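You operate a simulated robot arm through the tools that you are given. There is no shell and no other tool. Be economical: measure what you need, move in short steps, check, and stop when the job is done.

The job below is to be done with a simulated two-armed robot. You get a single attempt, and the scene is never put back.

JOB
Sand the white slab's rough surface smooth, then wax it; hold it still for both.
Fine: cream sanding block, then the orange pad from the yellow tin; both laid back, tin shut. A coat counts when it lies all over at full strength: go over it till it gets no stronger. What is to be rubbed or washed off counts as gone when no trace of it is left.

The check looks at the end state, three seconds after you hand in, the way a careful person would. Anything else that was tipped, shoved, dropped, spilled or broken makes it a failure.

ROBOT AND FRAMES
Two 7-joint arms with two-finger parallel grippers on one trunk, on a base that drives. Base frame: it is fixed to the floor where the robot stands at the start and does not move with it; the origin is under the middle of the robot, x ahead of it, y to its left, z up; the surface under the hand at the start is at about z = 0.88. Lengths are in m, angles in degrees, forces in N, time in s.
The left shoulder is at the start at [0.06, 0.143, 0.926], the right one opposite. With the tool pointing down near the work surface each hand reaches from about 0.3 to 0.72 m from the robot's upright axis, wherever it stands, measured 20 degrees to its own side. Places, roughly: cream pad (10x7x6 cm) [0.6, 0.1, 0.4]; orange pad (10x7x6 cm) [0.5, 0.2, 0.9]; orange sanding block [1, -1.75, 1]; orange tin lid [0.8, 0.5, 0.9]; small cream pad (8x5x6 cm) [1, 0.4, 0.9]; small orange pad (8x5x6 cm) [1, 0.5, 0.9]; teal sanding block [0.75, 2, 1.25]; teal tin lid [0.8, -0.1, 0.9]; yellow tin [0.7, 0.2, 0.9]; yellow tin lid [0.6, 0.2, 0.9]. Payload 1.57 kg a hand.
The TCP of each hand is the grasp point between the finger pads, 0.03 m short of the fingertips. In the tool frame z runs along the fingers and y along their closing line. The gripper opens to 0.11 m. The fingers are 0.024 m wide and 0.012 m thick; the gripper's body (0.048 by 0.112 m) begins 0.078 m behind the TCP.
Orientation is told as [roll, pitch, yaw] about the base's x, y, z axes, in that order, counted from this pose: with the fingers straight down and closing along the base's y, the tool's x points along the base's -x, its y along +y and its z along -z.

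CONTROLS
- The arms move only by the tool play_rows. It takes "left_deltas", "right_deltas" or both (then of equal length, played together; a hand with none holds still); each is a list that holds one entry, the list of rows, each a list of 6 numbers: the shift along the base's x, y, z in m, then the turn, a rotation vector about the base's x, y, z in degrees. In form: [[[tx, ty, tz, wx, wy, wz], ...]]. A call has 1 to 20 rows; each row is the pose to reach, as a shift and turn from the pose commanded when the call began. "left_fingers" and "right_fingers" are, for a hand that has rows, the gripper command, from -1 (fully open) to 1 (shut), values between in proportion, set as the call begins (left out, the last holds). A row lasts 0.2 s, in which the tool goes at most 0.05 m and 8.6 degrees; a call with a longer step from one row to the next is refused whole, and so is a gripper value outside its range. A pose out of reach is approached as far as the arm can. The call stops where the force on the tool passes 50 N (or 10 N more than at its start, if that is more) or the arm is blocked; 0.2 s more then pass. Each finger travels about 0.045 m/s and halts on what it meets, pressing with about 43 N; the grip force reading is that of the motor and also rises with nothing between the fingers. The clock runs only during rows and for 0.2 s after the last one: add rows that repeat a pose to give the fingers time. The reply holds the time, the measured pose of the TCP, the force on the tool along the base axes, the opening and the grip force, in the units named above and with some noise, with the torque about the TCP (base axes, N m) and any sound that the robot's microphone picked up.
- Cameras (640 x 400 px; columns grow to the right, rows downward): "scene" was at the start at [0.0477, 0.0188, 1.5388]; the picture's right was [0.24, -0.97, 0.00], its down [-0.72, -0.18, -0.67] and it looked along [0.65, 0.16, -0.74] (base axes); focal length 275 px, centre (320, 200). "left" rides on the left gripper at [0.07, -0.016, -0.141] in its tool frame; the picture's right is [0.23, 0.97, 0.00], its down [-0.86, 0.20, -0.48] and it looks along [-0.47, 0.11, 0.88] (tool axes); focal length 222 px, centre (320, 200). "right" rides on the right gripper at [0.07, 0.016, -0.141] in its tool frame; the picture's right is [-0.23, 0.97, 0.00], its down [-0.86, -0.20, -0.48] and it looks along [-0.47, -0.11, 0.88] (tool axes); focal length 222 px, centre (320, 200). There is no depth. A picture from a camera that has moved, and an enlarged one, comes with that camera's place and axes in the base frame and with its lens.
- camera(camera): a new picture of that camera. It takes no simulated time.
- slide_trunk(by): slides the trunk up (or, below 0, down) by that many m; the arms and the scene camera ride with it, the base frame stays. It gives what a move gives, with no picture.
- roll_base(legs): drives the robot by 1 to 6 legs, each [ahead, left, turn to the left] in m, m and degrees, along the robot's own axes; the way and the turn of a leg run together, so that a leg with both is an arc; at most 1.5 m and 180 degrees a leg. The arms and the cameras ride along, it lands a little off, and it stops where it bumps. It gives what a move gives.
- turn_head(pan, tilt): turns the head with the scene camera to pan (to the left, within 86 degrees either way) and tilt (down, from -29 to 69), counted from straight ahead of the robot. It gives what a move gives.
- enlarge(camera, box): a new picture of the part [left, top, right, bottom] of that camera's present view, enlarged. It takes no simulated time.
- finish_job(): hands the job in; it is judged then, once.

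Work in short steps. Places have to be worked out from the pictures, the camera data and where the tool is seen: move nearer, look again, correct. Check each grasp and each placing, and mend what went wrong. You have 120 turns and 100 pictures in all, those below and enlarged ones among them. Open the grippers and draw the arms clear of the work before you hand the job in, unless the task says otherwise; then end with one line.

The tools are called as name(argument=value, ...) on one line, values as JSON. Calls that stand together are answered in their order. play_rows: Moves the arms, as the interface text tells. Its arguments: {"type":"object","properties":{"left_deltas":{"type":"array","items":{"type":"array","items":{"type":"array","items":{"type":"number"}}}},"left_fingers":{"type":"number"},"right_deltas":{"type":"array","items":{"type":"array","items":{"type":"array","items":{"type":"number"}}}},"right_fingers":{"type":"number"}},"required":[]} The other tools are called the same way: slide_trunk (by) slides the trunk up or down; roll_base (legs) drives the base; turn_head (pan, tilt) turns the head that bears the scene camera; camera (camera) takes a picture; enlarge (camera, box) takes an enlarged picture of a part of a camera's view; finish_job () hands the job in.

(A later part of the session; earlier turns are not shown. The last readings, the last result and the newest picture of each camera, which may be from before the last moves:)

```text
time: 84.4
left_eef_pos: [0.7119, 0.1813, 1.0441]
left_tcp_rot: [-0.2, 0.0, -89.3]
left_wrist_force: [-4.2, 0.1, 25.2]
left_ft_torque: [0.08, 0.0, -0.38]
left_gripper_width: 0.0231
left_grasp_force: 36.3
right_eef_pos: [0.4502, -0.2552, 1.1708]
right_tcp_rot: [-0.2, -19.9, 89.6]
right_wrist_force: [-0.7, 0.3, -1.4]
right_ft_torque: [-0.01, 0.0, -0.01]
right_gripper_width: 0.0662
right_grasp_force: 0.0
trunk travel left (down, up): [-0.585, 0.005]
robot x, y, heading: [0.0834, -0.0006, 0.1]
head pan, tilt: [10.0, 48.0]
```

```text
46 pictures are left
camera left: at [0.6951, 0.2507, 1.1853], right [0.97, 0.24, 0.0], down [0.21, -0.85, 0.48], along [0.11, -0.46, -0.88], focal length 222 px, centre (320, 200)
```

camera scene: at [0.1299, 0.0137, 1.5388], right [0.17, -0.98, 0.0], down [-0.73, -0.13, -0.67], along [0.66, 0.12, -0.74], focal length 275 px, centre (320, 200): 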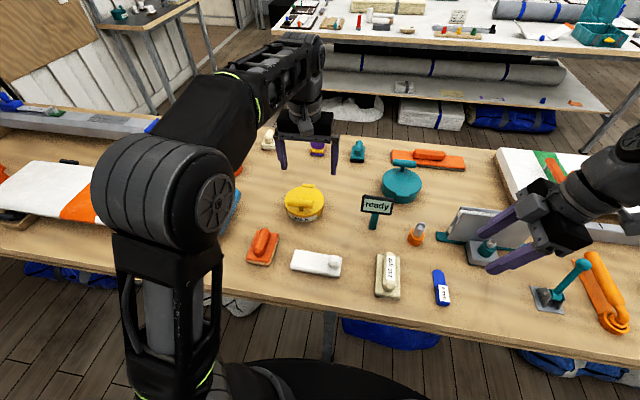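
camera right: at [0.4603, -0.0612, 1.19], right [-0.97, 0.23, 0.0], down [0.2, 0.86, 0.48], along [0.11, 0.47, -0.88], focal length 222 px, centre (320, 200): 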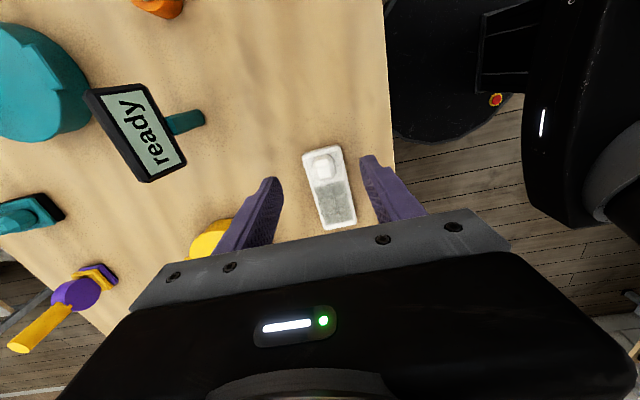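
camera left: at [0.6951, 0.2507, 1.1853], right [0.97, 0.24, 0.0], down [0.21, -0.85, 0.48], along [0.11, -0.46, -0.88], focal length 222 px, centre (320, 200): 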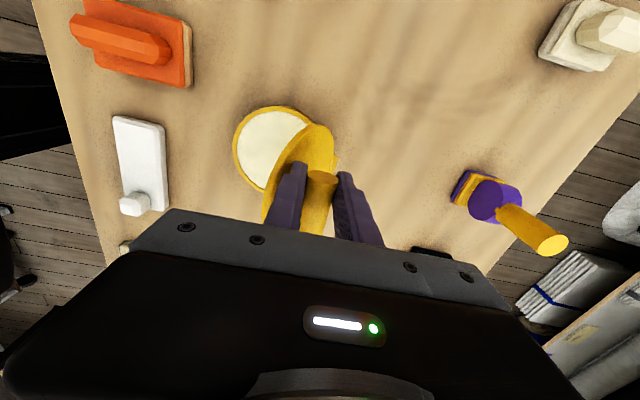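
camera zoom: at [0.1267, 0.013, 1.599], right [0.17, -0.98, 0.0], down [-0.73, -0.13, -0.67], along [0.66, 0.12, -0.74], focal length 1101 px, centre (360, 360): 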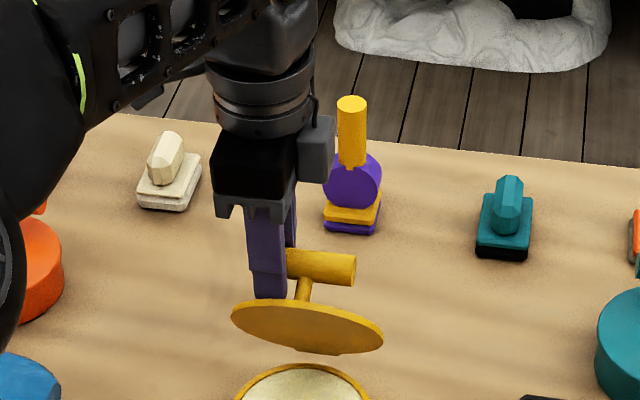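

58° open. Continue the arc to ~90°.

play_rows(left_deltas=[[[0.006, 0, 0.003, 0, 0, 0], [0.012, 0, 0.0045, 0, 0, 0], [0.018, 0, 0.0055, 0, 0, 0], [0.024, 0, 0.006, 0, 0, 0], [0.03, 0, 0.006, 0, 0, 0], [0.036, 0, 0.0055, 0, 0, 0], [0.042, 0, 0.005, 0, 0, 0], [0.048, 0, 0.004, 0, 0, 0], [0.055, 0, 0.0025, 0, 0, 0], [0.062, 0, 0.0, 0, 0, 0], [0.068, 0, -0.002, 0, 0, 0], [0.068, 0, -0.002, 0, 0, 0]]])

enlarge(camera="scene", box=[230, 110, 390, 210])

camera(camera="left")

```text
time: 87.0
left_eef_pos: [0.735, 0.1804, 1.0406]
left_tcp_rot: [-0.4, 0.0, -89.4]
left_wrist_force: [-2.4, -9.1, -6.7]
left_ft_torque: [0.16, 0.2, -0.41]
left_gripper_width: 0.0234
left_grasp_force: 35.6
left hand out of reach, approached as far as the arm can: row 3, 4, 5, 6, 7, 8, 9, 10, 11, 12
right_eef_pos: [0.4521, -0.2559, 1.1697]
right_tcp_rot: [-0.3, -19.9, 89.5]
right_wrist_force: [-0.1, -0.1, -0.3]
right_ft_torque: [0.04, 0.03, 0.03]
right_gripper_width: 0.0661
right_grasp_force: 0.1
trunk travel left (down, up): [-0.585, 0.005]
robot x, y, heading: [0.081, 0.0002, 0.1]
head pan, tilt: [10.0, 48.0]
```

```text
4.00 times, centred on (310, 160) of scene
camera zoom: at [0.1302, 0.0127, 1.5987], right [0.17, -0.98, 0.0], down [-0.73, -0.13, -0.67], along [0.66, 0.12, -0.74], focal length 1101 px, centre (360, 360)
```

zoom: 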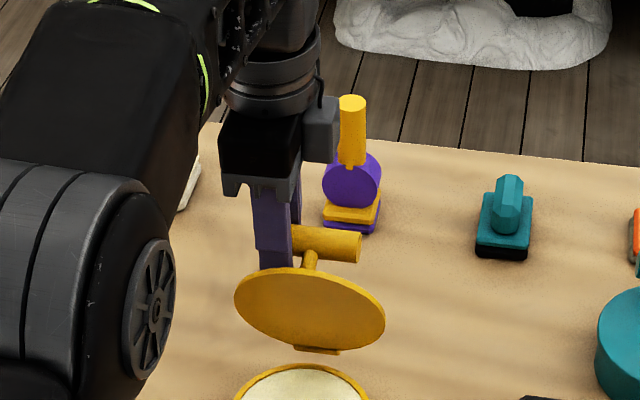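

```text
44 pictures are left
camera left: at [0.7199, 0.2511, 1.1835], right [0.97, 0.24, -0.01], down [0.21, -0.85, 0.48], along [0.11, -0.46, -0.88], focal length 222 px, centre (320, 200)
```

left: 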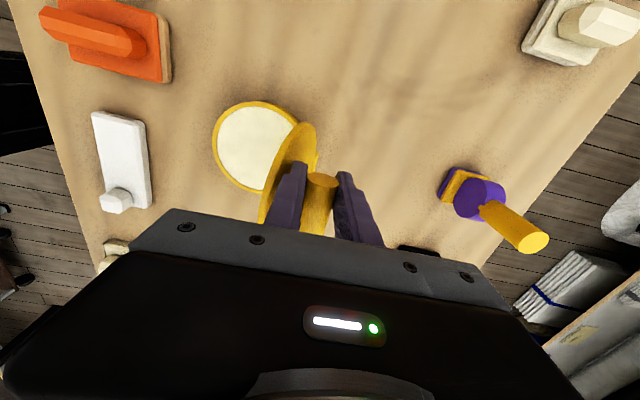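

Out of reach with a vertical tool at ~70°. Tilting the tool -15° about y (parallel to the lid) gains reach; continue the arc.

play_rows(left_deltas=[[[0, 0, 0.001, 0, -5, 0], [0.002, 0, 0.001, 0, -10, 0], [0.006, 0, 0.001, 0, -15, 0], [0.012, 0, 0.001, 0, -18, 0], [0.018, 0, 0.001, 0, -18, 0], [0.024, 0, 0.0, 0, -18, 0], [0.03, 0, -0.001, 0, -18, 0], [0.036, 0, -0.002, 0, -18, 0], [0.042, 0, -0.003, 0, -18, 0], [0.042, 0, -0.003, 0, -18, 0]]])

enlarge(camera="scene", box=[230, 110, 390, 210])

```text
time: 89.2
left_eef_pos: [0.7743, 0.1819, 1.0405]
left_tcp_rot: [17.0, -0.2, -89.3]
left_wrist_force: [-28.2, -10.3, 7.0]
left_ft_torque: [-1.23, 3.58, 0.0]
left_gripper_width: 0.0231
left_grasp_force: 35.8
right_eef_pos: [0.4491, -0.2559, 1.1702]
right_tcp_rot: [-0.4, -19.9, 89.6]
right_wrist_force: [-0.6, -0.6, 0.4]
right_ft_torque: [0.01, 0.0, -0.02]
right_gripper_width: 0.066
right_grasp_force: 0.1
trunk travel left (down, up): [-0.585, 0.005]
robot x, y, heading: [0.0836, -0.0003, -0.0]
head pan, tilt: [10.0, 48.0]
```

```text
4.00 times, centred on (310, 160) of scene
camera zoom: at [0.1249, 0.0121, 1.599], right [0.17, -0.98, 0.0], down [-0.73, -0.13, -0.67], along [0.66, 0.12, -0.74], focal length 1101 px, centre (360, 360)
```

zoom: 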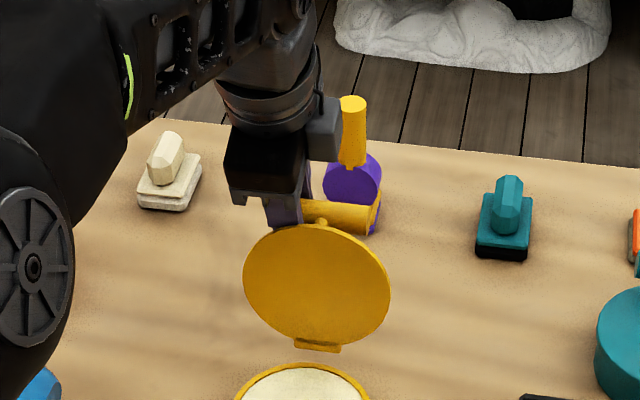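

Near 90° open. Push a bit further, then see.

play_rows(left_deltas=[[[0.004, 0, -0.001, 0, 0, 0], [0.008, 0, -0.003, 0, 0, 0], [0.012, 0, -0.005, 0, 0, 0], [0.016, 0, -0.007, 0, 0, 0], [0.02, 0, -0.01, 0, 0, 0], [0.02, 0, -0.01, 0, 0, 0]]])

enlarge(camera="scene", box=[230, 110, 390, 210])

camera(camera="left")

```text
time: 90.2
left_eef_pos: [0.7808, 0.1821, 1.0368]
left_tcp_rot: [16.2, -0.2, -89.0]
left_wrist_force: [-28.7, -1.3, 28.8]
left_ft_torque: [0.3, 4.86, 0.32]
left_gripper_width: 0.023
left_grasp_force: 35.0
right_eef_pos: [0.4475, -0.2565, 1.1712]
right_tcp_rot: [-0.6, -19.9, 89.7]
right_wrist_force: [0.0, 0.8, -0.3]
right_ft_torque: [0.02, -0.01, 0.01]
right_gripper_width: 0.0659
right_grasp_force: 0.0
trunk travel left (down, up): [-0.585, 0.005]
robot x, y, heading: [0.0799, -0.0019, 0.3]
head pan, tilt: [10.0, 48.0]
stopped in row 4 (left hand): the force on the tool passed its limit at 51 N (the readings are from after the stop); the commanded pose is now the measured one
```

```text
4.00 times, centred on (310, 160) of scene
camera zoom: at [0.122, 0.0127, 1.5995], right [0.18, -0.98, 0.0], down [-0.73, -0.13, -0.67], along [0.66, 0.12, -0.74], focal length 1101 px, centre (360, 360)
```

zoom: 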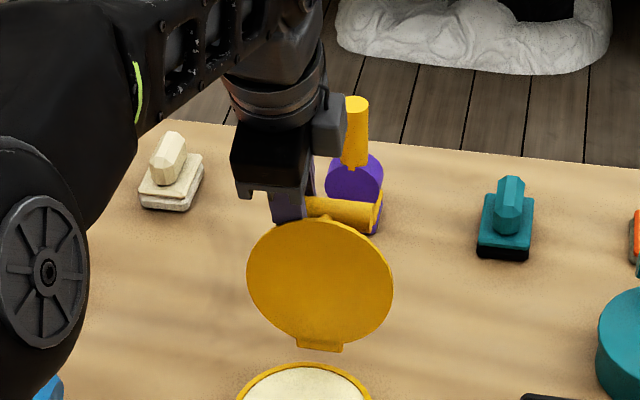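

```text
41 pictures are left
camera left: at [0.7241, 0.2513, 1.169], right [0.93, 0.24, 0.27], down [0.07, -0.85, 0.52], along [0.36, -0.46, -0.81], focal length 222 px, centre (320, 200)
```

left: 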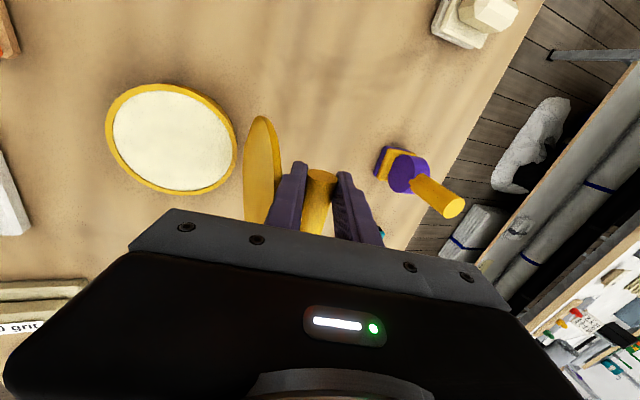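

The lid is about upright; the grip friction is resisting. I loosen the grip slightly (cage) and push the bar on in +x.

play_rows(left_deltas=[[[0, 0, 0, 0, 0, 0], [0, 0, 0, 0, 0, 0], [0.005, 0, 0, 0, 0, 0], [0.01, 0, 0, 0, 0, 0], [0.015, 0, 0, 0, 0, 0], [0.02, 0, 0, 0, 0, 0], [0.025, 0, 0, 0, 0, 0], [0.025, 0, 0, 0, 0, 0]]], left_fingers=0.3)

enlarge(camera="scene", box=[230, 110, 390, 210])

camera(camera="left")

```text
time: 90.7
left_eef_pos: [0.784, 0.1816, 1.0427]
left_tcp_rot: [16.9, -0.4, -89.0]
left_wrist_force: [-19.1, 0.7, 29.1]
left_ft_torque: [-0.25, 3.8, 0.2]
left_gripper_width: 0.0468
left_grasp_force: 4.7
right_eef_pos: [0.4486, -0.2564, 1.171]
right_tcp_rot: [-0.4, -19.9, 89.6]
right_wrist_force: [-0.4, 0.5, -0.2]
right_ft_torque: [0.01, 0.01, 0.02]
right_gripper_width: 0.0657
right_grasp_force: 0.2
trunk travel left (down, up): [-0.585, 0.005]
robot x, y, heading: [0.0803, 0.0014, -0.2]
head pan, tilt: [10.0, 48.0]
stopped in row 2 (left hand): the force on the tool passed its limit at 52 N (the readings are from after the stop); the commanded pose is now the measured one
```

```text
4.00 times, centred on (310, 160) of scene
camera zoom: at [0.124, 0.013, 1.5989], right [0.18, -0.98, 0.0], down [-0.73, -0.13, -0.67], along [0.66, 0.12, -0.74], focal length 1101 px, centre (360, 360)
```

zoom: 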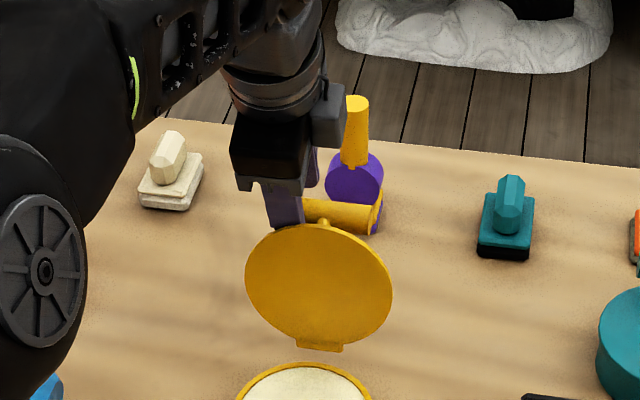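

```text
39 pictures are left
camera left: at [0.7264, 0.252, 1.1733], right [0.93, 0.25, 0.28], down [0.07, -0.85, 0.52], along [0.37, -0.46, -0.81], focal length 222 px, centre (320, 200)
```

left: 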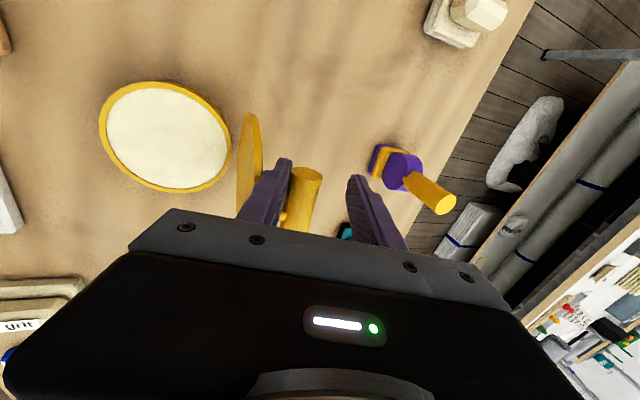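

The ellipse ratio (~.85) shows the lid at about 100°, past balance and likely at its stop. Withdraw the fingers along their axis.

play_rows(left_deltas=[[[-0.002, 0, 0.008, 0, 0, 0], [-0.005, 0, 0.018, 0, 0, 0], [-0.01, 0, 0.034, 0, 0, 0], [-0.015, 0, 0.05, 0, 0, 0], [-0.022, 0, 0.075, 0, 0, 0], [-0.06, 0, 0.085, 0, 0, 0], [-0.1, 0.0, 0.085, 0, 0, 0], [-0.1, 0.0, 0.085, 0, 0, 0]]])

enlarge(camera="scene", box=[230, 110, 390, 210])

```text
time: 91.4
left_eef_pos: [0.7737, 0.1818, 1.0473]
left_tcp_rot: [14.7, -0.1, -89.2]
left_wrist_force: [-5.4, -2.0, -21.2]
left_ft_torque: [0.12, -0.24, 0.12]
left_gripper_width: 0.0472
left_grasp_force: 5.5
right_eef_pos: [0.4528, -0.2539, 1.1701]
right_tcp_rot: [-0.3, -19.8, 89.6]
right_wrist_force: [-0.4, 0.6, 0.8]
right_ft_torque: [0.01, -0.06, -0.01]
right_gripper_width: 0.0658
right_grasp_force: 0.1
trunk travel left (down, up): [-0.585, 0.005]
robot x, y, heading: [0.0818, 0.002, 0.3]
head pan, tilt: [10.0, 48.0]
stopped in row 3 (left hand): the force on the tool passed its limit at 56 N (the readings are from after the stop); the commanded pose is now the measured one
```

```text
4.00 times, centred on (310, 160) of scene
camera zoom: at [0.1286, 0.0142, 1.5986], right [0.17, -0.98, 0.0], down [-0.73, -0.13, -0.67], along [0.66, 0.12, -0.74], focal length 1101 px, centre (360, 360)
```

zoom: 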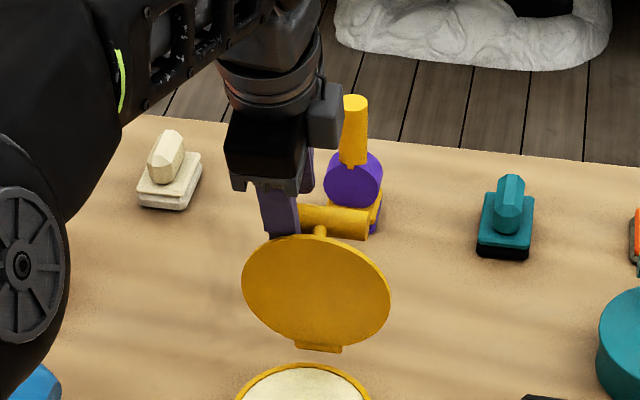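

The near finger is wedged between lid and bar because of the tilt. I ease back down a little and slide out sideways (+y) past the bar's end.

play_rows(left_deltas=[[[0.003, 0, -0.004, 0, 0, 0], [0.005, 0.004, -0.005, 0, 0, 0], [0.005, 0.012, -0.005, 0, 0, 0], [0.005, 0.02, -0.005, 0, 0, 0], [0.005, 0.03, -0.005, 0, 0, 0], [0.005, 0.04, -0.005, 0, 0, 0], [0.005, 0.05, -0.005, 0, 0, 0], [0.005, 0.05, -0.005, 0, 0, 0]]])

enlarge(camera="scene", box=[230, 110, 390, 210])

```text
time: 92.5
left_eef_pos: [0.7789, 0.1832, 1.0465]
left_tcp_rot: [14.8, -1.6, -90.2]
left_wrist_force: [-9.2, -11.3, -0.4]
left_ft_torque: [-0.71, 1.17, 0.49]
left_gripper_width: 0.0465
left_grasp_force: 4.7
right_eef_pos: [0.45, -0.258, 1.1707]
right_tcp_rot: [-0.4, -19.8, 89.3]
right_wrist_force: [-0.1, 1.1, -0.3]
right_ft_torque: [-0.06, 0.01, 0.02]
right_gripper_width: 0.0662
right_grasp_force: 0.1
trunk travel left (down, up): [-0.585, 0.005]
robot x, y, heading: [0.0799, -0.0024, -0.1]
head pan, tilt: [10.0, 48.0]
stopped in row 5 (left hand): the force on the tool passed its limit at 54 N (the readings are from after the stop); the commanded pose is now the measured one
```

```text
4.00 times, centred on (310, 160) of scene
camera zoom: at [0.1275, 0.0138, 1.5992], right [0.17, -0.99, 0.0], down [-0.73, -0.13, -0.67], along [0.66, 0.11, -0.74], focal length 1101 px, centre (360, 360)
```

zoom: 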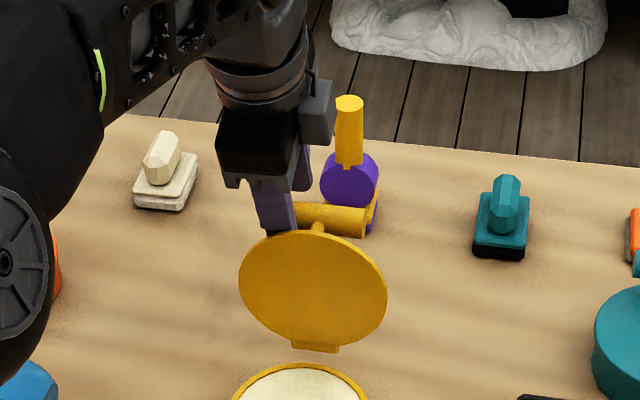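

Still jammed. I relieve it: rotate the tool 6° back toward vertical while easing -x by 8 mm, then lift gently.

play_rows(left_deltas=[[[-0.003, -0.002, 0, 0, 2, 0], [-0.006, -0.002, 0, 0, 4, 0], [-0.009, -0.002, 0, 0, 6, 0], [-0.009, -0.002, 0, 0, 6, 0]]])

camera(camera="left")

enlarge(camera="scene", box=[270, 135, 350, 195])

```text
time: 93.5
left_eef_pos: [0.7717, 0.1871, 1.0463]
left_tcp_rot: [9.2, -1.1, -89.8]
left_wrist_force: [-0.2, 0.3, -0.1]
left_ft_torque: [-0.03, -0.03, 0.0]
left_gripper_width: 0.0385
left_grasp_force: 0.1
right_eef_pos: [0.4518, -0.2582, 1.1707]
right_tcp_rot: [-0.2, -19.8, 89.3]
right_wrist_force: [0.9, -0.3, -0.2]
right_ft_torque: [-0.03, 0.04, -0.03]
right_gripper_width: 0.0658
right_grasp_force: 0.0
trunk travel left (down, up): [-0.585, 0.005]
robot x, y, heading: [0.0787, -0.0037, -0.5]
head pan, tilt: [10.0, 48.0]
```

```text
36 pictures are left
camera left: at [0.733, 0.2589, 1.1819], right [0.96, 0.23, 0.15], down [0.12, -0.84, 0.52], along [0.25, -0.48, -0.84], focal length 222 px, centre (320, 200)
```

left: 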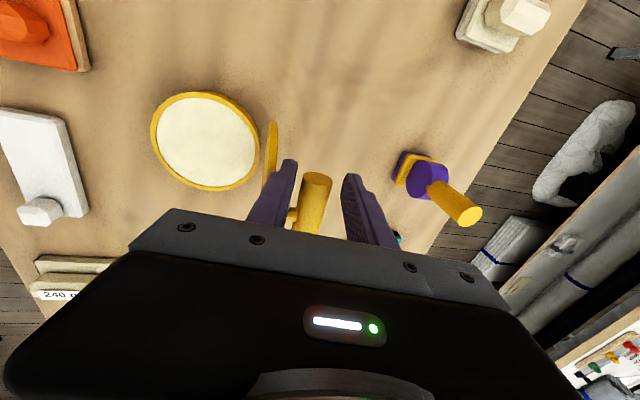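

```text
6.67 times, centred on (310, 165) of scene
camera zoom: at [0.1292, 0.0131, 1.5989], right [0.17, -0.99, 0.0], down [-0.73, -0.13, -0.67], along [0.66, 0.11, -0.74], focal length 1835 px, centre (387, 433)
```

zoom: 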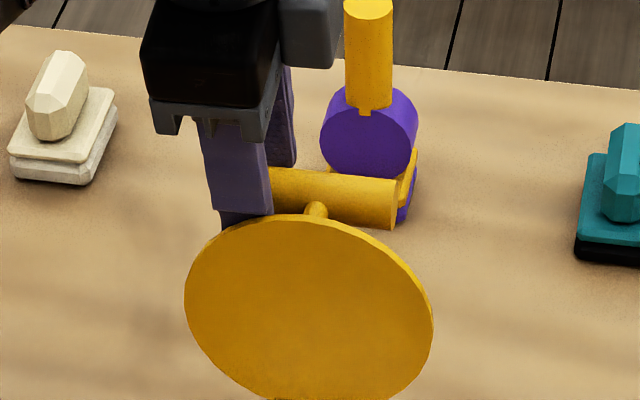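

Free now: zero force, and the lid stands by itself. Withdraw along the tool axis.

play_rows(left_deltas=[[[-0.001, 0, 0.006, 0, 0, 0], [-0.002, 0, 0.014, 0, 0, 0], [-0.004, 0, 0.026, 0, 0, 0], [-0.006, 0, 0.04, 0, 0, 0], [-0.012, 0, 0.065, 0, 0, 0], [-0.03, 0.0, 0.08, 0, 0, 0], [-0.07, 0.0, 0.085, 0, 0, 0], [-0.07, 0.0, 0.085, 0, 0, 0]]])

enlarge(camera="scene", box=[230, 110, 390, 210])

```text
time: 95.2
left_eef_pos: [0.7023, 0.1862, 1.1288]
left_tcp_rot: [9.1, -1.2, -89.9]
left_wrist_force: [-0.3, 0.0, 0.3]
left_ft_torque: [0.01, 0.05, 0.02]
left_gripper_width: 0.0387
left_grasp_force: 0.0
right_eef_pos: [0.4525, -0.2558, 1.169]
right_tcp_rot: [-0.2, -19.8, 89.3]
right_wrist_force: [-0.8, -0.9, 0.5]
right_ft_torque: [0.01, -0.01, -0.01]
right_gripper_width: 0.0657
right_grasp_force: 0.0
trunk travel left (down, up): [-0.585, 0.005]
robot x, y, heading: [0.0819, 0.0002, -0.2]
head pan, tilt: [10.0, 48.0]
```

```text
4.00 times, centred on (310, 160) of scene
camera zoom: at [0.1306, 0.0127, 1.5988], right [0.17, -0.99, 0.0], down [-0.73, -0.13, -0.67], along [0.66, 0.11, -0.74], focal length 1101 px, centre (360, 360)
```

zoom: 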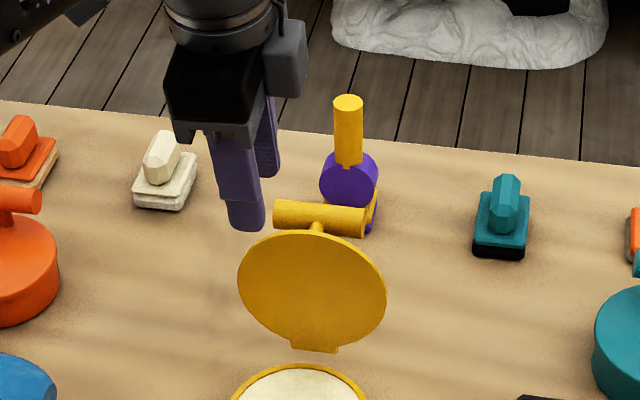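

Lid stays open. Now bring the left hand back toward the orange pad, straightening it and turning to yaw 0.

play_rows(left_deltas=[[[-0.04, 0.005, 0, 0.4, 4.5, 0], [-0.08, 0.01, -0.01, 1.2, 9.1, 0], [-0.12, 0.02, -0.02, 1.2, 9.1, 0], [-0.16, 0.03, -0.03, 1.2, 9.1, 0], [-0.19, 0.04, -0.05, 1.2, 9.1, 0], [-0.2, 0.046, -0.07, 1.2, 9.1, 0], [-0.2, 0.046, -0.07, 1.2, 9.1, 0]]], left_fingers=-1)

play_rows(left_deltas=[[[0, 0, 0, 0, 0, 8], [0, 0, 0, 0, 0, 16], [0, 0, 0, 0, 0, 24], [0, 0, 0, 0, 0, 32], [0, 0, 0, 0, 0, 40], [0, 0, 0, 0, 0, 48], [0, 0, 0, 0, 0, 56], [0, 0, 0, 0, 0, 64], [0, 0, 0, 0, 0, 72], [0, 0, 0, 0, 0, 80], [0, 0, 0, 0, 0, 88], [0, 0, 0, 0, 0, 90], [0, 0, 0, 0, 0, 90]]])

camera(camera="left")

enlarge(camera="scene", box=[220, 160, 360, 300])

```text
time: 96.8
left_eef_pos: [0.5011, 0.2339, 1.0612]
left_tcp_rot: [0.1, -0.1, -89.6]
left_wrist_force: [-0.2, 0.5, -0.4]
left_ft_torque: [-0.01, -0.04, 0.02]
left_gripper_width: 0.1099
left_grasp_force: 0.1
right_eef_pos: [0.4507, -0.2566, 1.1691]
right_tcp_rot: [-0.2, -19.8, 89.3]
right_wrist_force: [0.6, -0.5, 1.0]
right_ft_torque: [0.02, -0.04, 0.02]
right_gripper_width: 0.0663
right_grasp_force: 0.0
trunk travel left (down, up): [-0.585, 0.005]
robot x, y, heading: [0.0802, -0.0001, -0.0]
head pan, tilt: [10.0, 48.0]
```

```text
time: 99.7
left_eef_pos: [0.5024, 0.2332, 1.062]
left_tcp_rot: [0.1, 0.1, 0.4]
left_wrist_force: [-0.3, 0.3, -0.9]
left_ft_torque: [-0.02, 0.0, 0.03]
left_gripper_width: 0.1097
left_grasp_force: 0.0
right_eef_pos: [0.4505, -0.2572, 1.1697]
right_tcp_rot: [-0.3, -19.8, 89.3]
right_wrist_force: [-0.3, 0.5, -0.1]
right_ft_torque: [-0.01, -0.01, 0.01]
right_gripper_width: 0.0659
right_grasp_force: 0.0
trunk travel left (down, up): [-0.585, 0.005]
robot x, y, heading: [0.0798, -0.0005, -0.2]
head pan, tilt: [10.0, 48.0]
```

```text
33 pictures are left
camera left: at [0.4328, 0.2154, 1.203], right [-0.23, 0.97, 0.0], down [0.85, 0.2, 0.48], along [0.47, 0.11, -0.88], focal length 222 px, centre (320, 200)
```

left: 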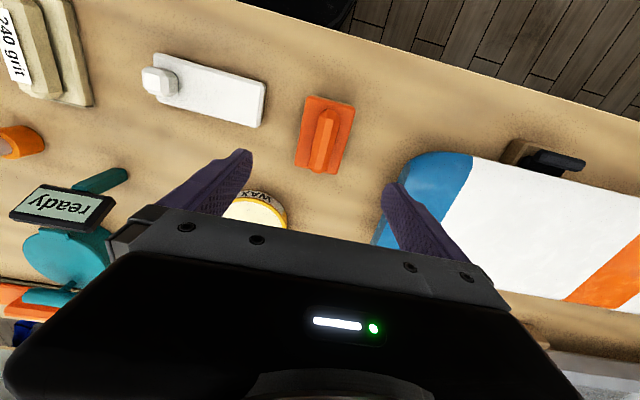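

```text
2.86 times, centred on (290, 230) of scene
camera zoom: at [0.1293, 0.0129, 1.5989], right [0.17, -0.99, 0.0], down [-0.73, -0.13, -0.67], along [0.66, 0.11, -0.74], focal length 786 px, centre (406, 114)
```

zoom: 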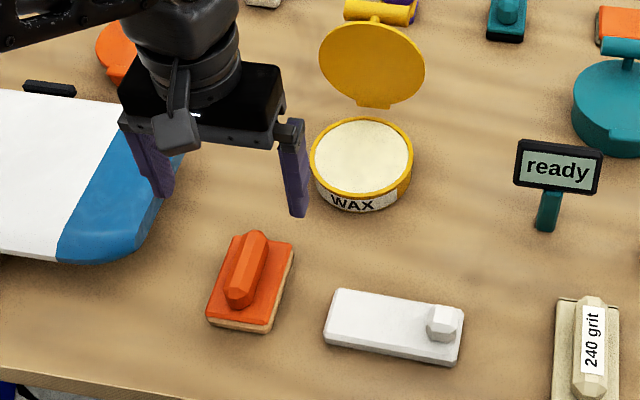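

Orange pad centre ≈(.498,.237), ridge along x. Descend around the ridge to z .930 and grip.

play_rows(left_deltas=[[[-0.003, 0.004, -0.04, 0, 0, 2], [-0.003, 0.004, -0.08, 0, 0, 2], [-0.003, 0.004, -0.11, 0, 0, 2], [-0.003, 0.004, -0.124, 0, 0, 2], [-0.003, 0.004, -0.131, 0, 0, 2], [-0.003, 0.004, -0.131, 0, 0, 2]]], left_fingers=-0.45)

play_rows(left_deltas=[[[0, 0, 0, 0, 0, 0], [0, 0, 0, 0, 0, 0], [0, 0, 0, 0, 0, 0], [0, 0, 0, 0, 0, 0], [0, 0, 0, 0, 0, 0], [0, 0, 0, 0, 0, 0]]], left_fingers=1)

play_rows(left_deltas=[[[0, 0, 0.005, 0, 0, 0], [0, 0, 0.01, 0, 0, 0], [0, 0, 0.02, 0, 0, 0], [0, 0, 0.03, 0, 0, 0], [0, 0, 0.05, 0, 0, 0], [0, 0, 0.07, 0, 0, 0], [0, 0, 0.09, 0, 0, 0], [0, 0, 0.11, 0, 0, 0], [0, 0, 0.11, 0, 0, 0]]])

enlarge(camera="scene", box=[220, 160, 360, 300])

```text
time: 101.0
left_eef_pos: [0.4986, 0.2374, 0.9308]
left_tcp_rot: [0.0, -0.1, 2.2]
left_wrist_force: [0.3, -0.4, -0.5]
left_ft_torque: [0.0, -0.04, 0.0]
left_gripper_width: 0.0796
left_grasp_force: 0.0
right_eef_pos: [0.4506, -0.2567, 1.1708]
right_tcp_rot: [-0.2, -19.8, 89.3]
right_wrist_force: [0.0, -1.4, -0.3]
right_ft_torque: [0.0, -0.02, 0.0]
right_gripper_width: 0.0659
right_grasp_force: 0.1
trunk travel left (down, up): [-0.585, 0.005]
robot x, y, heading: [0.0789, -0.002, -0.3]
head pan, tilt: [10.0, 48.0]
```

```text
time: 102.5
left_eef_pos: [0.4984, 0.2374, 0.9295]
left_tcp_rot: [0.0, 0.0, 2.3]
left_wrist_force: [-0.4, -0.1, -0.4]
left_ft_torque: [0.03, -0.03, -0.01]
left_gripper_width: 0.0645
left_grasp_force: 42.6
right_eef_pos: [0.452, -0.2556, 1.171]
right_tcp_rot: [-0.2, -19.7, 89.3]
right_wrist_force: [0.5, -0.1, 0.8]
right_ft_torque: [-0.03, 0.02, 0.0]
right_gripper_width: 0.0661
right_grasp_force: 0.1
trunk travel left (down, up): [-0.585, 0.005]
robot x, y, heading: [0.0812, 0.0027, -0.2]
head pan, tilt: [10.0, 48.0]
```

```text
time: 104.5
left_eef_pos: [0.5006, 0.2384, 1.0398]
left_tcp_rot: [0.0, -0.1, 2.3]
left_wrist_force: [0.7, -0.3, -0.3]
left_ft_torque: [0.04, 0.01, 0.01]
left_gripper_width: 0.0641
left_grasp_force: 42.9
right_eef_pos: [0.4513, -0.2569, 1.1695]
right_tcp_rot: [-0.2, -19.7, 89.4]
right_wrist_force: [1.6, 0.2, 0.2]
right_ft_torque: [0.0, -0.01, 0.0]
right_gripper_width: 0.0661
right_grasp_force: 0.2
trunk travel left (down, up): [-0.585, 0.005]
robot x, y, heading: [0.0829, -0.0011, -0.1]
head pan, tilt: [10.0, 48.0]
```

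```text
2.86 times, centred on (290, 230) of scene
camera zoom: at [0.1295, 0.013, 1.5988], right [0.17, -0.99, 0.0], down [-0.73, -0.13, -0.67], along [0.66, 0.11, -0.74], focal length 786 px, centre (406, 114)
```

zoom: 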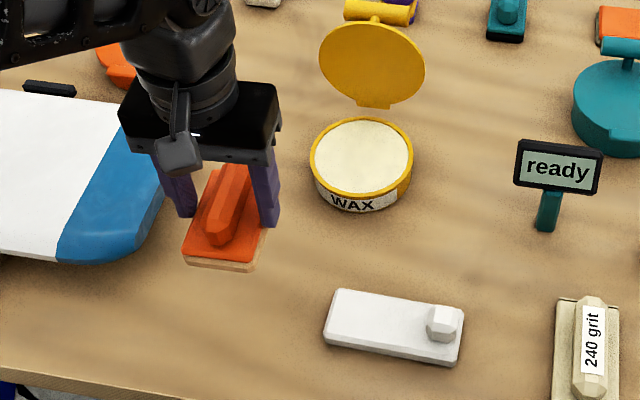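

It's held by its base plate (6.4 cm), not the ridge. I set it back down and regrip higher, on the ridge.

play_rows(left_deltas=[[[0, 0, -0.04, 0, 0, 0], [0, 0, -0.08, 0, 0, 0], [0, 0, -0.1, 0, 0, 0], [0, 0, -0.107, 0, 0, 0], [0, 0, -0.1095, 0, 0, 0], [0, 0, -0.1095, 0, 0, 0]]])

play_rows(left_deltas=[[[0, 0, 0, 0, 0, 0], [0, 0, 0, 0, 0, 0], [0, 0, 0.012, 0, 0, 0], [0, 0, 0.018, 0, 0, 0], [0, 0, 0.018, 0, 0, 0]]], left_fingers=-0.6)

play_rows(left_deltas=[[[0, 0, 0, 0, 0, 0], [0, 0, 0, 0, 0, 0], [0, 0, 0, 0, 0, 0], [0, 0, 0, 0, 0, 0], [0, 0, 0, 0, 0, 0], [0, 0, 0, 0, 0, 0], [0, 0, 0, 0, 0, 0]]], left_fingers=1)

enlarge(camera="scene", box=[240, 190, 320, 270])

```text
time: 105.8
left_eef_pos: [0.4993, 0.2363, 0.9311]
left_tcp_rot: [0.0, 0.0, 2.2]
left_wrist_force: [0.1, -0.5, -0.6]
left_ft_torque: [-0.01, -0.01, -0.02]
left_gripper_width: 0.0639
left_grasp_force: 42.7
right_eef_pos: [0.4512, -0.2562, 1.1693]
right_tcp_rot: [-0.2, -19.8, 89.3]
right_wrist_force: [0.3, 0.4, 0.7]
right_ft_torque: [0.02, -0.03, -0.03]
right_gripper_width: 0.0662
right_grasp_force: 0.0
trunk travel left (down, up): [-0.585, 0.005]
robot x, y, heading: [0.0791, -0.0, -0.1]
head pan, tilt: [10.0, 48.0]
```

```text
time: 107.0
left_eef_pos: [0.5003, 0.2364, 0.9498]
left_tcp_rot: [0.1, 0.1, 2.3]
left_wrist_force: [0.1, 1.2, 0.5]
left_ft_torque: [0.01, 0.0, -0.02]
left_gripper_width: 0.088
left_grasp_force: 0.1
right_eef_pos: [0.4515, -0.2561, 1.1703]
right_tcp_rot: [-0.2, -19.7, 89.3]
right_wrist_force: [0.1, 0.2, 0.1]
right_ft_torque: [-0.01, 0.01, 0.01]
right_gripper_width: 0.066
right_grasp_force: 0.1
trunk travel left (down, up): [-0.585, 0.005]
robot x, y, heading: [0.0803, -0.0013, -0.5]
head pan, tilt: [10.0, 48.0]
```

```text
time: 108.7
left_eef_pos: [0.5004, 0.2355, 0.9495]
left_tcp_rot: [0.0, 0.1, 2.3]
left_wrist_force: [0.6, 0.4, 0.3]
left_ft_torque: [0.0, 0.08, -0.02]
left_gripper_width: 0.024
left_grasp_force: 35.8
right_eef_pos: [0.4512, -0.2579, 1.1702]
right_tcp_rot: [-0.2, -19.7, 89.2]
right_wrist_force: [-0.5, -0.1, 0.3]
right_ft_torque: [0.01, 0.0, -0.02]
right_gripper_width: 0.066
right_grasp_force: 0.0
trunk travel left (down, up): [-0.585, 0.005]
robot x, y, heading: [0.082, -0.0017, -0.3]
head pan, tilt: [10.0, 48.0]
```

```text
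5.00 times, centred on (280, 230) of scene
camera zoom: at [0.1293, 0.0129, 1.5989], right [0.17, -0.99, 0.0], down [-0.73, -0.13, -0.67], along [0.66, 0.11, -0.74], focal length 1376 px, centre (520, 50)
```

zoom: 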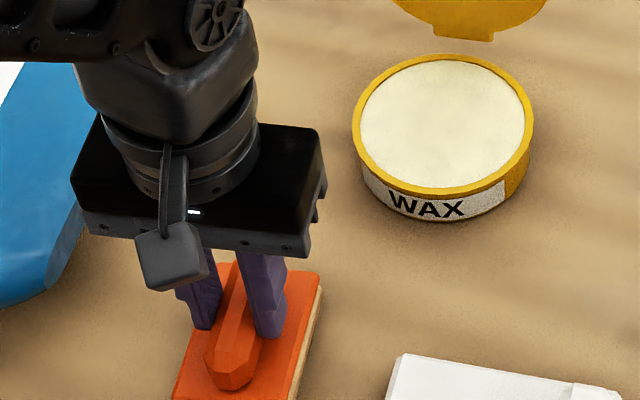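

Ridge gripped (2.4 cm). Slow lift to check it holds.

play_rows(left_deltas=[[[0, 0, 0.005, 0, 0, 0], [0, 0, 0.01, 0, 0, 0], [0, 0, 0.02, 0, 0, 0], [0, 0, 0.03, 0, 0, 0], [0, 0, 0.05, 0, 0, 0], [0, 0, 0.07, 0, 0, 0], [0, 0, 0.09, 0, 0, 0], [0, 0, 0.09, 0, 0, 0]]])

enlarge(camera="scene", box=[240, 170, 320, 250])

```text
time: 110.5
left_eef_pos: [0.4991, 0.2359, 1.0392]
left_tcp_rot: [0.0, 0.1, 2.3]
left_wrist_force: [-0.2, -0.4, -0.3]
left_ft_torque: [0.03, 0.0, 0.0]
left_gripper_width: 0.0241
left_grasp_force: 35.8
right_eef_pos: [0.4526, -0.2569, 1.1693]
right_tcp_rot: [-0.2, -19.8, 89.4]
right_wrist_force: [-1.0, 0.5, 0.6]
right_ft_torque: [0.01, -0.03, -0.02]
right_gripper_width: 0.0657
right_grasp_force: 0.0
trunk travel left (down, up): [-0.585, 0.005]
robot x, y, heading: [0.0802, -0.0023, -0.4]
head pan, tilt: [10.0, 48.0]
```

```text
5.00 times, centred on (280, 210) of scene
camera zoom: at [0.1296, 0.013, 1.5988], right [0.17, -0.99, 0.0], down [-0.73, -0.13, -0.67], along [0.66, 0.11, -0.74], focal length 1376 px, centre (520, 150)
```

zoom: 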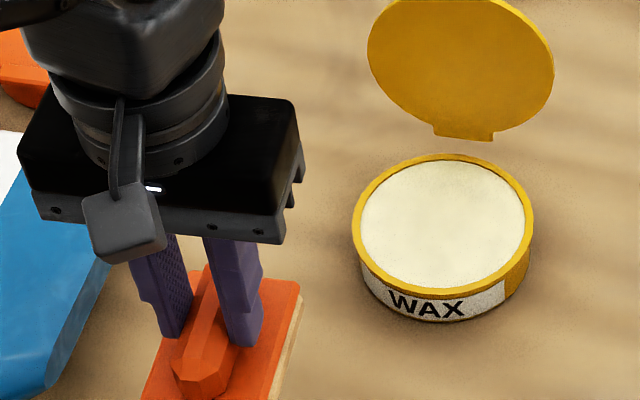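

Pad held, well centred (bottom ≈ TCP − .0695). Carry it over the tin at (.660,.156) with the -92° turn.

play_rows(left_deltas=[[[0, 0, 0.02, 0, 0, -8], [0.01, -0.005, 0.03, 0, 0, -16], [0.03, -0.01, 0.03, 0, 0, -24], [0.05, -0.02, 0.03, 0, 0, -32], [0.07, -0.03, 0.03, 0, 0, -40], [0.09, -0.04, 0.03, 0, 0, -48], [0.11, -0.05, 0.03, 0, 0, -56], [0.13, -0.06, 0.03, 0, 0, -64], [0.145, -0.07, 0.03, 0, 0, -72], [0.155, -0.08, 0.03, 0, 0, -80], [0.16, -0.08, 0.03, 0, 0, -88], [0.16, -0.08, 0.03, 0, 0, -92], [0.16, -0.08, 0.0, 0, 0, -92], [0.16, -0.08, -0.03, 0, 0, -92], [0.16, -0.08, -0.04, 0, 0, -92], [0.16, -0.08, -0.04, 0, 0, -92]]])

enlarge(camera="scene", box=[250, 130, 370, 220])

camera(camera="left")

```text
time: 113.8
left_eef_pos: [0.6579, 0.1556, 0.9967]
left_tcp_rot: [-0.1, 0.0, -89.6]
left_wrist_force: [-0.2, 0.2, -0.3]
left_ft_torque: [0.04, -0.03, 0.01]
left_gripper_width: 0.024
left_grasp_force: 36.7
right_eef_pos: [0.4511, -0.2573, 1.1691]
right_tcp_rot: [-0.2, -19.9, 89.3]
right_wrist_force: [0.1, -0.4, 0.0]
right_ft_torque: [-0.04, 0.02, 0.01]
right_gripper_width: 0.0659
right_grasp_force: 0.1
trunk travel left (down, up): [-0.585, 0.005]
robot x, y, heading: [0.0787, 0.007, -0.0]
head pan, tilt: [10.0, 48.0]
```

```text
4.44 times, centred on (310, 175) of scene
camera zoom: at [0.1294, 0.0129, 1.5988], right [0.17, -0.99, 0.0], down [-0.73, -0.13, -0.67], along [0.66, 0.11, -0.74], focal length 1223 px, centre (364, 311)
```

zoom: 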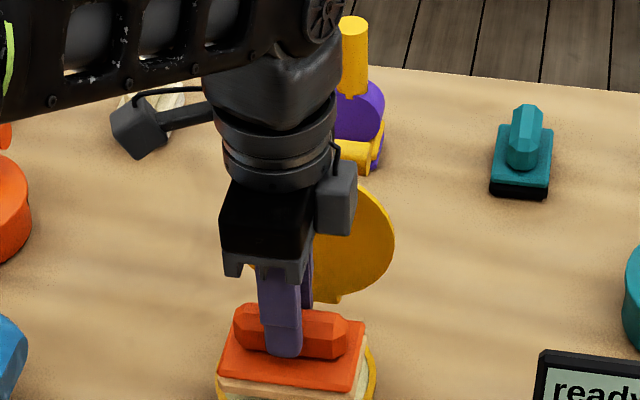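

```text
27 pictures are left
camera left: at [0.6422, 0.226, 1.1391], right [0.97, 0.23, 0.0], down [0.2, -0.85, 0.48], along [0.11, -0.47, -0.88], focal length 222 px, centre (320, 200)
```

left: 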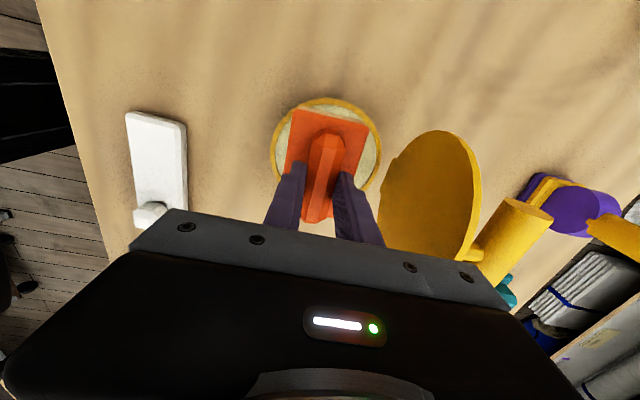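

Centred over the wax. Descend slowly to contact.

play_rows(left_deltas=[[[0, 0, -0.004, 0, 0, 0], [0, 0, -0.008, 0, 0, 0], [0, 0, -0.011, 0, 0, 0], [0, 0, -0.014, 0, 0, 0], [0, 0, -0.014, 0, 0, 0]]])

```text
time: 115.0
left_eef_pos: [0.6589, 0.1566, 0.9864]
left_tcp_rot: [0.0, 0.0, -89.7]
left_wrist_force: [0.4, -0.3, -1.1]
left_ft_torque: [-0.01, 0.02, -0.01]
left_gripper_width: 0.0241
left_grasp_force: 35.9
right_eef_pos: [0.452, -0.2569, 1.1703]
right_tcp_rot: [-0.2, -19.7, 89.3]
right_wrist_force: [0.7, -0.5, -0.4]
right_ft_torque: [0.0, 0.01, -0.02]
right_gripper_width: 0.0658
right_grasp_force: 0.0
trunk travel left (down, up): [-0.585, 0.005]
robot x, y, heading: [0.0816, 0.0, -0.0]
head pan, tilt: [10.0, 48.0]
```

play_rows(left_deltas=[[[0, 0, -0.003, 0, 0, 0], [0, 0, -0.005, 0, 0, 0], [0, 0, -0.007, 0, 0, 0], [0, 0, -0.009, 0, 0, 0], [0, 0, -0.009, 0, 0, 0]]])

```text
time: 116.2
left_eef_pos: [0.6591, 0.1559, 0.977]
left_tcp_rot: [0.4, 0.0, -89.7]
left_wrist_force: [9.7, -0.2, 30.2]
left_ft_torque: [-0.04, -0.03, -0.02]
left_gripper_width: 0.0239
left_grasp_force: 36.5
right_eef_pos: [0.4501, -0.2561, 1.17]
right_tcp_rot: [-0.3, -20.0, 89.3]
right_wrist_force: [0.2, 0.7, 0.2]
right_ft_torque: [-0.02, 0.01, -0.01]
right_gripper_width: 0.066
right_grasp_force: 0.0
trunk travel left (down, up): [-0.585, 0.005]
robot x, y, heading: [0.0811, -0.0015, -0.2]
head pan, tilt: [10.0, 48.0]
```

Contact with the wax at 30 N. Ease slightly, rest a moment with a tiny twist, then lift and move the pad beside the slab.

play_rows(left_deltas=[[[0, 0, 0.001, 0, 0, 0], [0, 0, 0.001, 0, 0, 1.5], [0, 0, 0.001, 0, 0, 0], [0, 0, 0.001, 0, 0, -1.5], [0, 0, 0.001, 0, 0, 0], [0, 0, 0.01, 0, 0, 0], [0, 0, 0.03, 0, 0, 0], [0, 0, 0.06, 0, 0, 0], [-0.02, 0.01, 0.09, 0, 0, 0], [-0.05, 0.03, 0.09, 0, 0, 0], [-0.08, 0.05, 0.09, 0, 0, 0], [-0.12, 0.065, 0.09, 0, 0, 0], [-0.155, 0.08, 0.09, 0, 0, 0], [-0.17, 0.085, 0.09, 0, 0, 0], [-0.17, 0.085, 0.09, 0, 0, 0]]])

play_rows(right_deltas=[[[0, 0.03, -0.02, 0, 0, 0], [0.01, 0.07, -0.04, 0, 0, 0], [0.015, 0.11, -0.06, 0, 0, 0], [0.02, 0.15, -0.07, 0, 0, 0], [0.03, 0.19, -0.08, 0, 0, 0], [0.03, 0.23, -0.09, 0, 0, 0], [0.03, 0.26, -0.11, 0, 0, 0], [0.03, 0.275, -0.15, 0, 0, 0], [0.03, 0.275, -0.18, 0, 0, 0], [0.03, 0.278, -0.2, 0, 0, 0], [0.03, 0.278, -0.2, 0, 0, 0]]], right_fingers=-0.2)

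enlarge(camera="right", box=[240, 100, 440, 225])

camera(camera="scene")

```text
time: 119.5
left_eef_pos: [0.4871, 0.243, 1.0668]
left_tcp_rot: [0.1, -0.1, -89.6]
left_wrist_force: [0.1, 0.9, -0.8]
left_ft_torque: [-0.04, 0.02, 0.0]
left_gripper_width: 0.024
left_grasp_force: 36.2
right_eef_pos: [0.4505, -0.2567, 1.1698]
right_tcp_rot: [-0.2, -19.8, 89.3]
right_wrist_force: [0.0, 0.1, -1.2]
right_ft_torque: [0.03, 0.02, 0.04]
right_gripper_width: 0.0662
right_grasp_force: 0.1
trunk travel left (down, up): [-0.585, 0.005]
robot x, y, heading: [0.0812, -0.0019, -0.2]
head pan, tilt: [10.0, 48.0]
```

```text
time: 121.8
left_eef_pos: [0.4867, 0.2426, 1.0685]
left_tcp_rot: [-0.1, 0.0, -89.7]
left_wrist_force: [-0.9, -1.1, -0.9]
left_ft_torque: [0.03, -0.04, 0.02]
left_gripper_width: 0.0241
left_grasp_force: 36.0
right_eef_pos: [0.4811, 0.0208, 0.9676]
right_tcp_rot: [-0.1, -19.9, 89.3]
right_wrist_force: [-0.2, -0.7, 0.5]
right_ft_torque: [0.01, 0.0, 0.02]
right_gripper_width: 0.0658
right_grasp_force: 0.0
trunk travel left (down, up): [-0.585, 0.005]
robot x, y, heading: [0.0778, 0.0005, -0.2]
head pan, tilt: [10.0, 48.0]
```

```text
3.20 times, centred on (340, 162) of right
camera zoom: at [0.4615, -0.0924, 1.0773], right [-0.97, 0.23, 0.07], down [0.21, 0.64, 0.74], along [0.12, 0.73, -0.67], focal length 711 px, centre (256, 320)
```

zoom: 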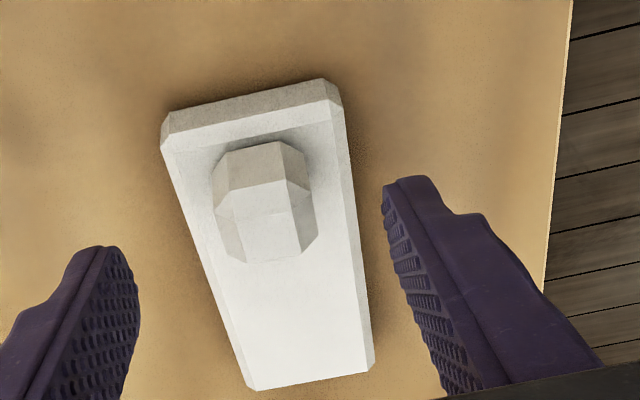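

```text
25 pictures are left
camera scene: at [0.1291, 0.0129, 1.5989], right [0.17, -0.99, 0.0], down [-0.73, -0.13, -0.67], along [0.66, 0.11, -0.74], focal length 275 px, centre (320, 200)
```

scene: 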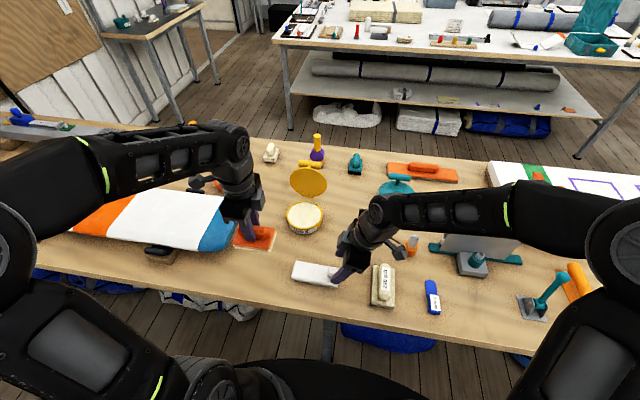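

Knob ≈(.478,.038). Descend onto it with the right hand and close.

play_rows(right_deltas=[[[-0.002, 0.007, -0.015, 0, 0, 0], [-0.002, 0.007, -0.027, 0, 0, 0], [-0.002, 0.007, -0.034, 0, 0, 0], [-0.002, 0.007, -0.034, 0, 0, 0]]])

play_rows(right_deltas=[[[0, 0, 0, 0, 0, 0], [0, 0, 0, 0, 0, 0], [0, 0, 0, 0, 0, 0], [0, 0, 0, 0, 0, 0], [0, 0, 0, 0, 0, 0]]], right_fingers=1)

enlarge(camera="scene", box=[225, 220, 385, 320])

```text
time: 122.8
left_eef_pos: [0.4875, 0.2417, 1.068]
left_tcp_rot: [0.0, 0.0, -89.8]
left_wrist_force: [-0.2, 0.0, 0.4]
left_ft_torque: [-0.02, 0.01, 0.01]
left_gripper_width: 0.024
left_grasp_force: 35.7
right_eef_pos: [0.4802, 0.0285, 0.9346]
right_tcp_rot: [-0.2, -19.8, 89.3]
right_wrist_force: [-0.1, 0.3, -0.5]
right_ft_torque: [0.01, -0.03, 0.01]
right_gripper_width: 0.0658
right_grasp_force: 0.1
trunk travel left (down, up): [-0.585, 0.005]
robot x, y, heading: [0.0819, 0.0009, -0.1]
head pan, tilt: [10.0, 48.0]
```

```text
time: 124.0
left_eef_pos: [0.4863, 0.2427, 1.0672]
left_tcp_rot: [0.0, -0.1, -89.7]
left_wrist_force: [-0.1, 0.6, -0.3]
left_ft_torque: [0.01, -0.02, 0.03]
left_gripper_width: 0.0239
left_grasp_force: 36.2
right_eef_pos: [0.4797, 0.0291, 0.9354]
right_tcp_rot: [-0.2, -19.8, 89.2]
right_wrist_force: [-0.4, -0.9, 1.1]
right_ft_torque: [-0.04, 0.06, -0.01]
right_gripper_width: 0.0266
right_grasp_force: 37.1
trunk travel left (down, up): [-0.585, 0.005]
robot x, y, heading: [0.0767, -0.0021, -0.2]
head pan, tilt: [10.0, 48.0]
```

```text
4.00 times, centred on (305, 270) of scene
camera zoom: at [0.1292, 0.013, 1.5989], right [0.17, -0.99, 0.0], down [-0.73, -0.13, -0.67], along [0.66, 0.11, -0.74], focal length 1101 px, centre (380, -80)
```

zoom: 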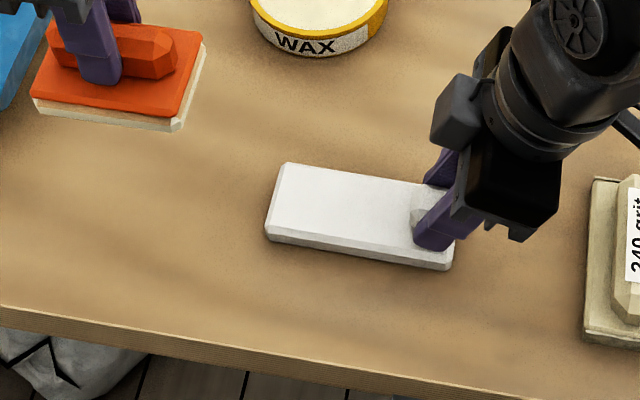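

Knob held again. Bring the pad over the patch: TCP (.486,.1105), down to just above contact (~.971).

play_rows(left_deltas=[[[0, -0.04, 0, 0, 0, 0], [0, -0.08, 0, 0, 0, 0], [0, -0.115, 0, 0, 0, 0], [0, -0.131, -0.01, 0, 0, 0], [0, -0.131, -0.05, 0, 0, 0], [0, -0.131, -0.08, 0, 0, 0], [0, -0.131, -0.09, 0, 0, 0], [0, -0.131, -0.09, 0, 0, 0]]])

enlarge(camera="scene", box=[265, 220, 365, 300])

```text
time: 125.8
left_eef_pos: [0.4871, 0.1097, 0.9772]
left_tcp_rot: [-0.1, 0.0, -89.6]
left_wrist_force: [0.0, 0.3, -0.5]
left_ft_torque: [-0.01, 0.04, -0.02]
left_gripper_width: 0.0241
left_grasp_force: 36.4
right_eef_pos: [0.4805, 0.0286, 0.9349]
right_tcp_rot: [-0.2, -19.8, 89.3]
right_wrist_force: [-0.4, -0.8, 2.4]
right_ft_torque: [-0.05, 0.15, 0.01]
right_gripper_width: 0.0266
right_grasp_force: 37.3
trunk travel left (down, up): [-0.585, 0.005]
robot x, y, heading: [0.082, 0.0022, -0.2]
head pan, tilt: [10.0, 48.0]
```

```text
5.00 times, centred on (315, 260) of scene
camera zoom: at [0.1291, 0.0128, 1.5989], right [0.17, -0.99, 0.0], down [-0.73, -0.13, -0.67], along [0.66, 0.11, -0.74], focal length 1376 px, centre (345, -100)
```

zoom: 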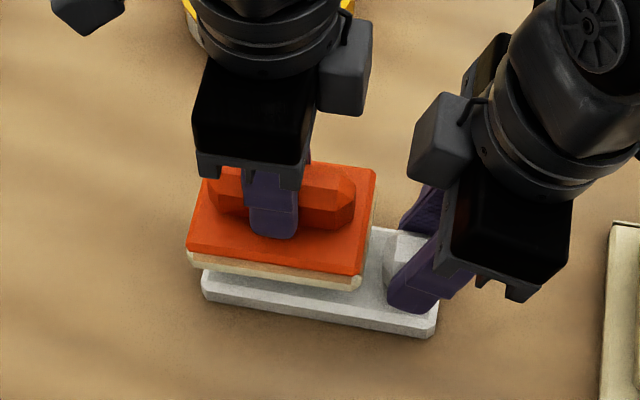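

Good alignment. Shift 4 mm toward the knob, go down to contact and check force.

play_rows(left_deltas=[[[0, -0.004, -0.003, 0, 0, 0], [0, -0.004, -0.005, 0, 0, 0], [0, -0.004, -0.0065, 0, 0, 0], [0, -0.004, -0.0065, 0, 0, 0]]])

```text
time: 126.8
left_eef_pos: [0.4878, 0.1057, 0.9699]
left_tcp_rot: [0.1, 0.1, -89.6]
left_wrist_force: [-1.1, 0.4, -0.3]
left_ft_torque: [-0.01, -0.01, 0.01]
left_gripper_width: 0.0239
left_grasp_force: 36.4
right_eef_pos: [0.48, 0.0291, 0.9352]
right_tcp_rot: [-0.2, -19.8, 89.3]
right_wrist_force: [-0.2, -0.3, 3.0]
right_ft_torque: [0.0, 0.13, 0.02]
right_gripper_width: 0.0265
right_grasp_force: 37.5
trunk travel left (down, up): [-0.585, 0.005]
robot x, y, heading: [0.0836, -0.0005, 0.1]
head pan, tilt: [10.0, 48.0]
```

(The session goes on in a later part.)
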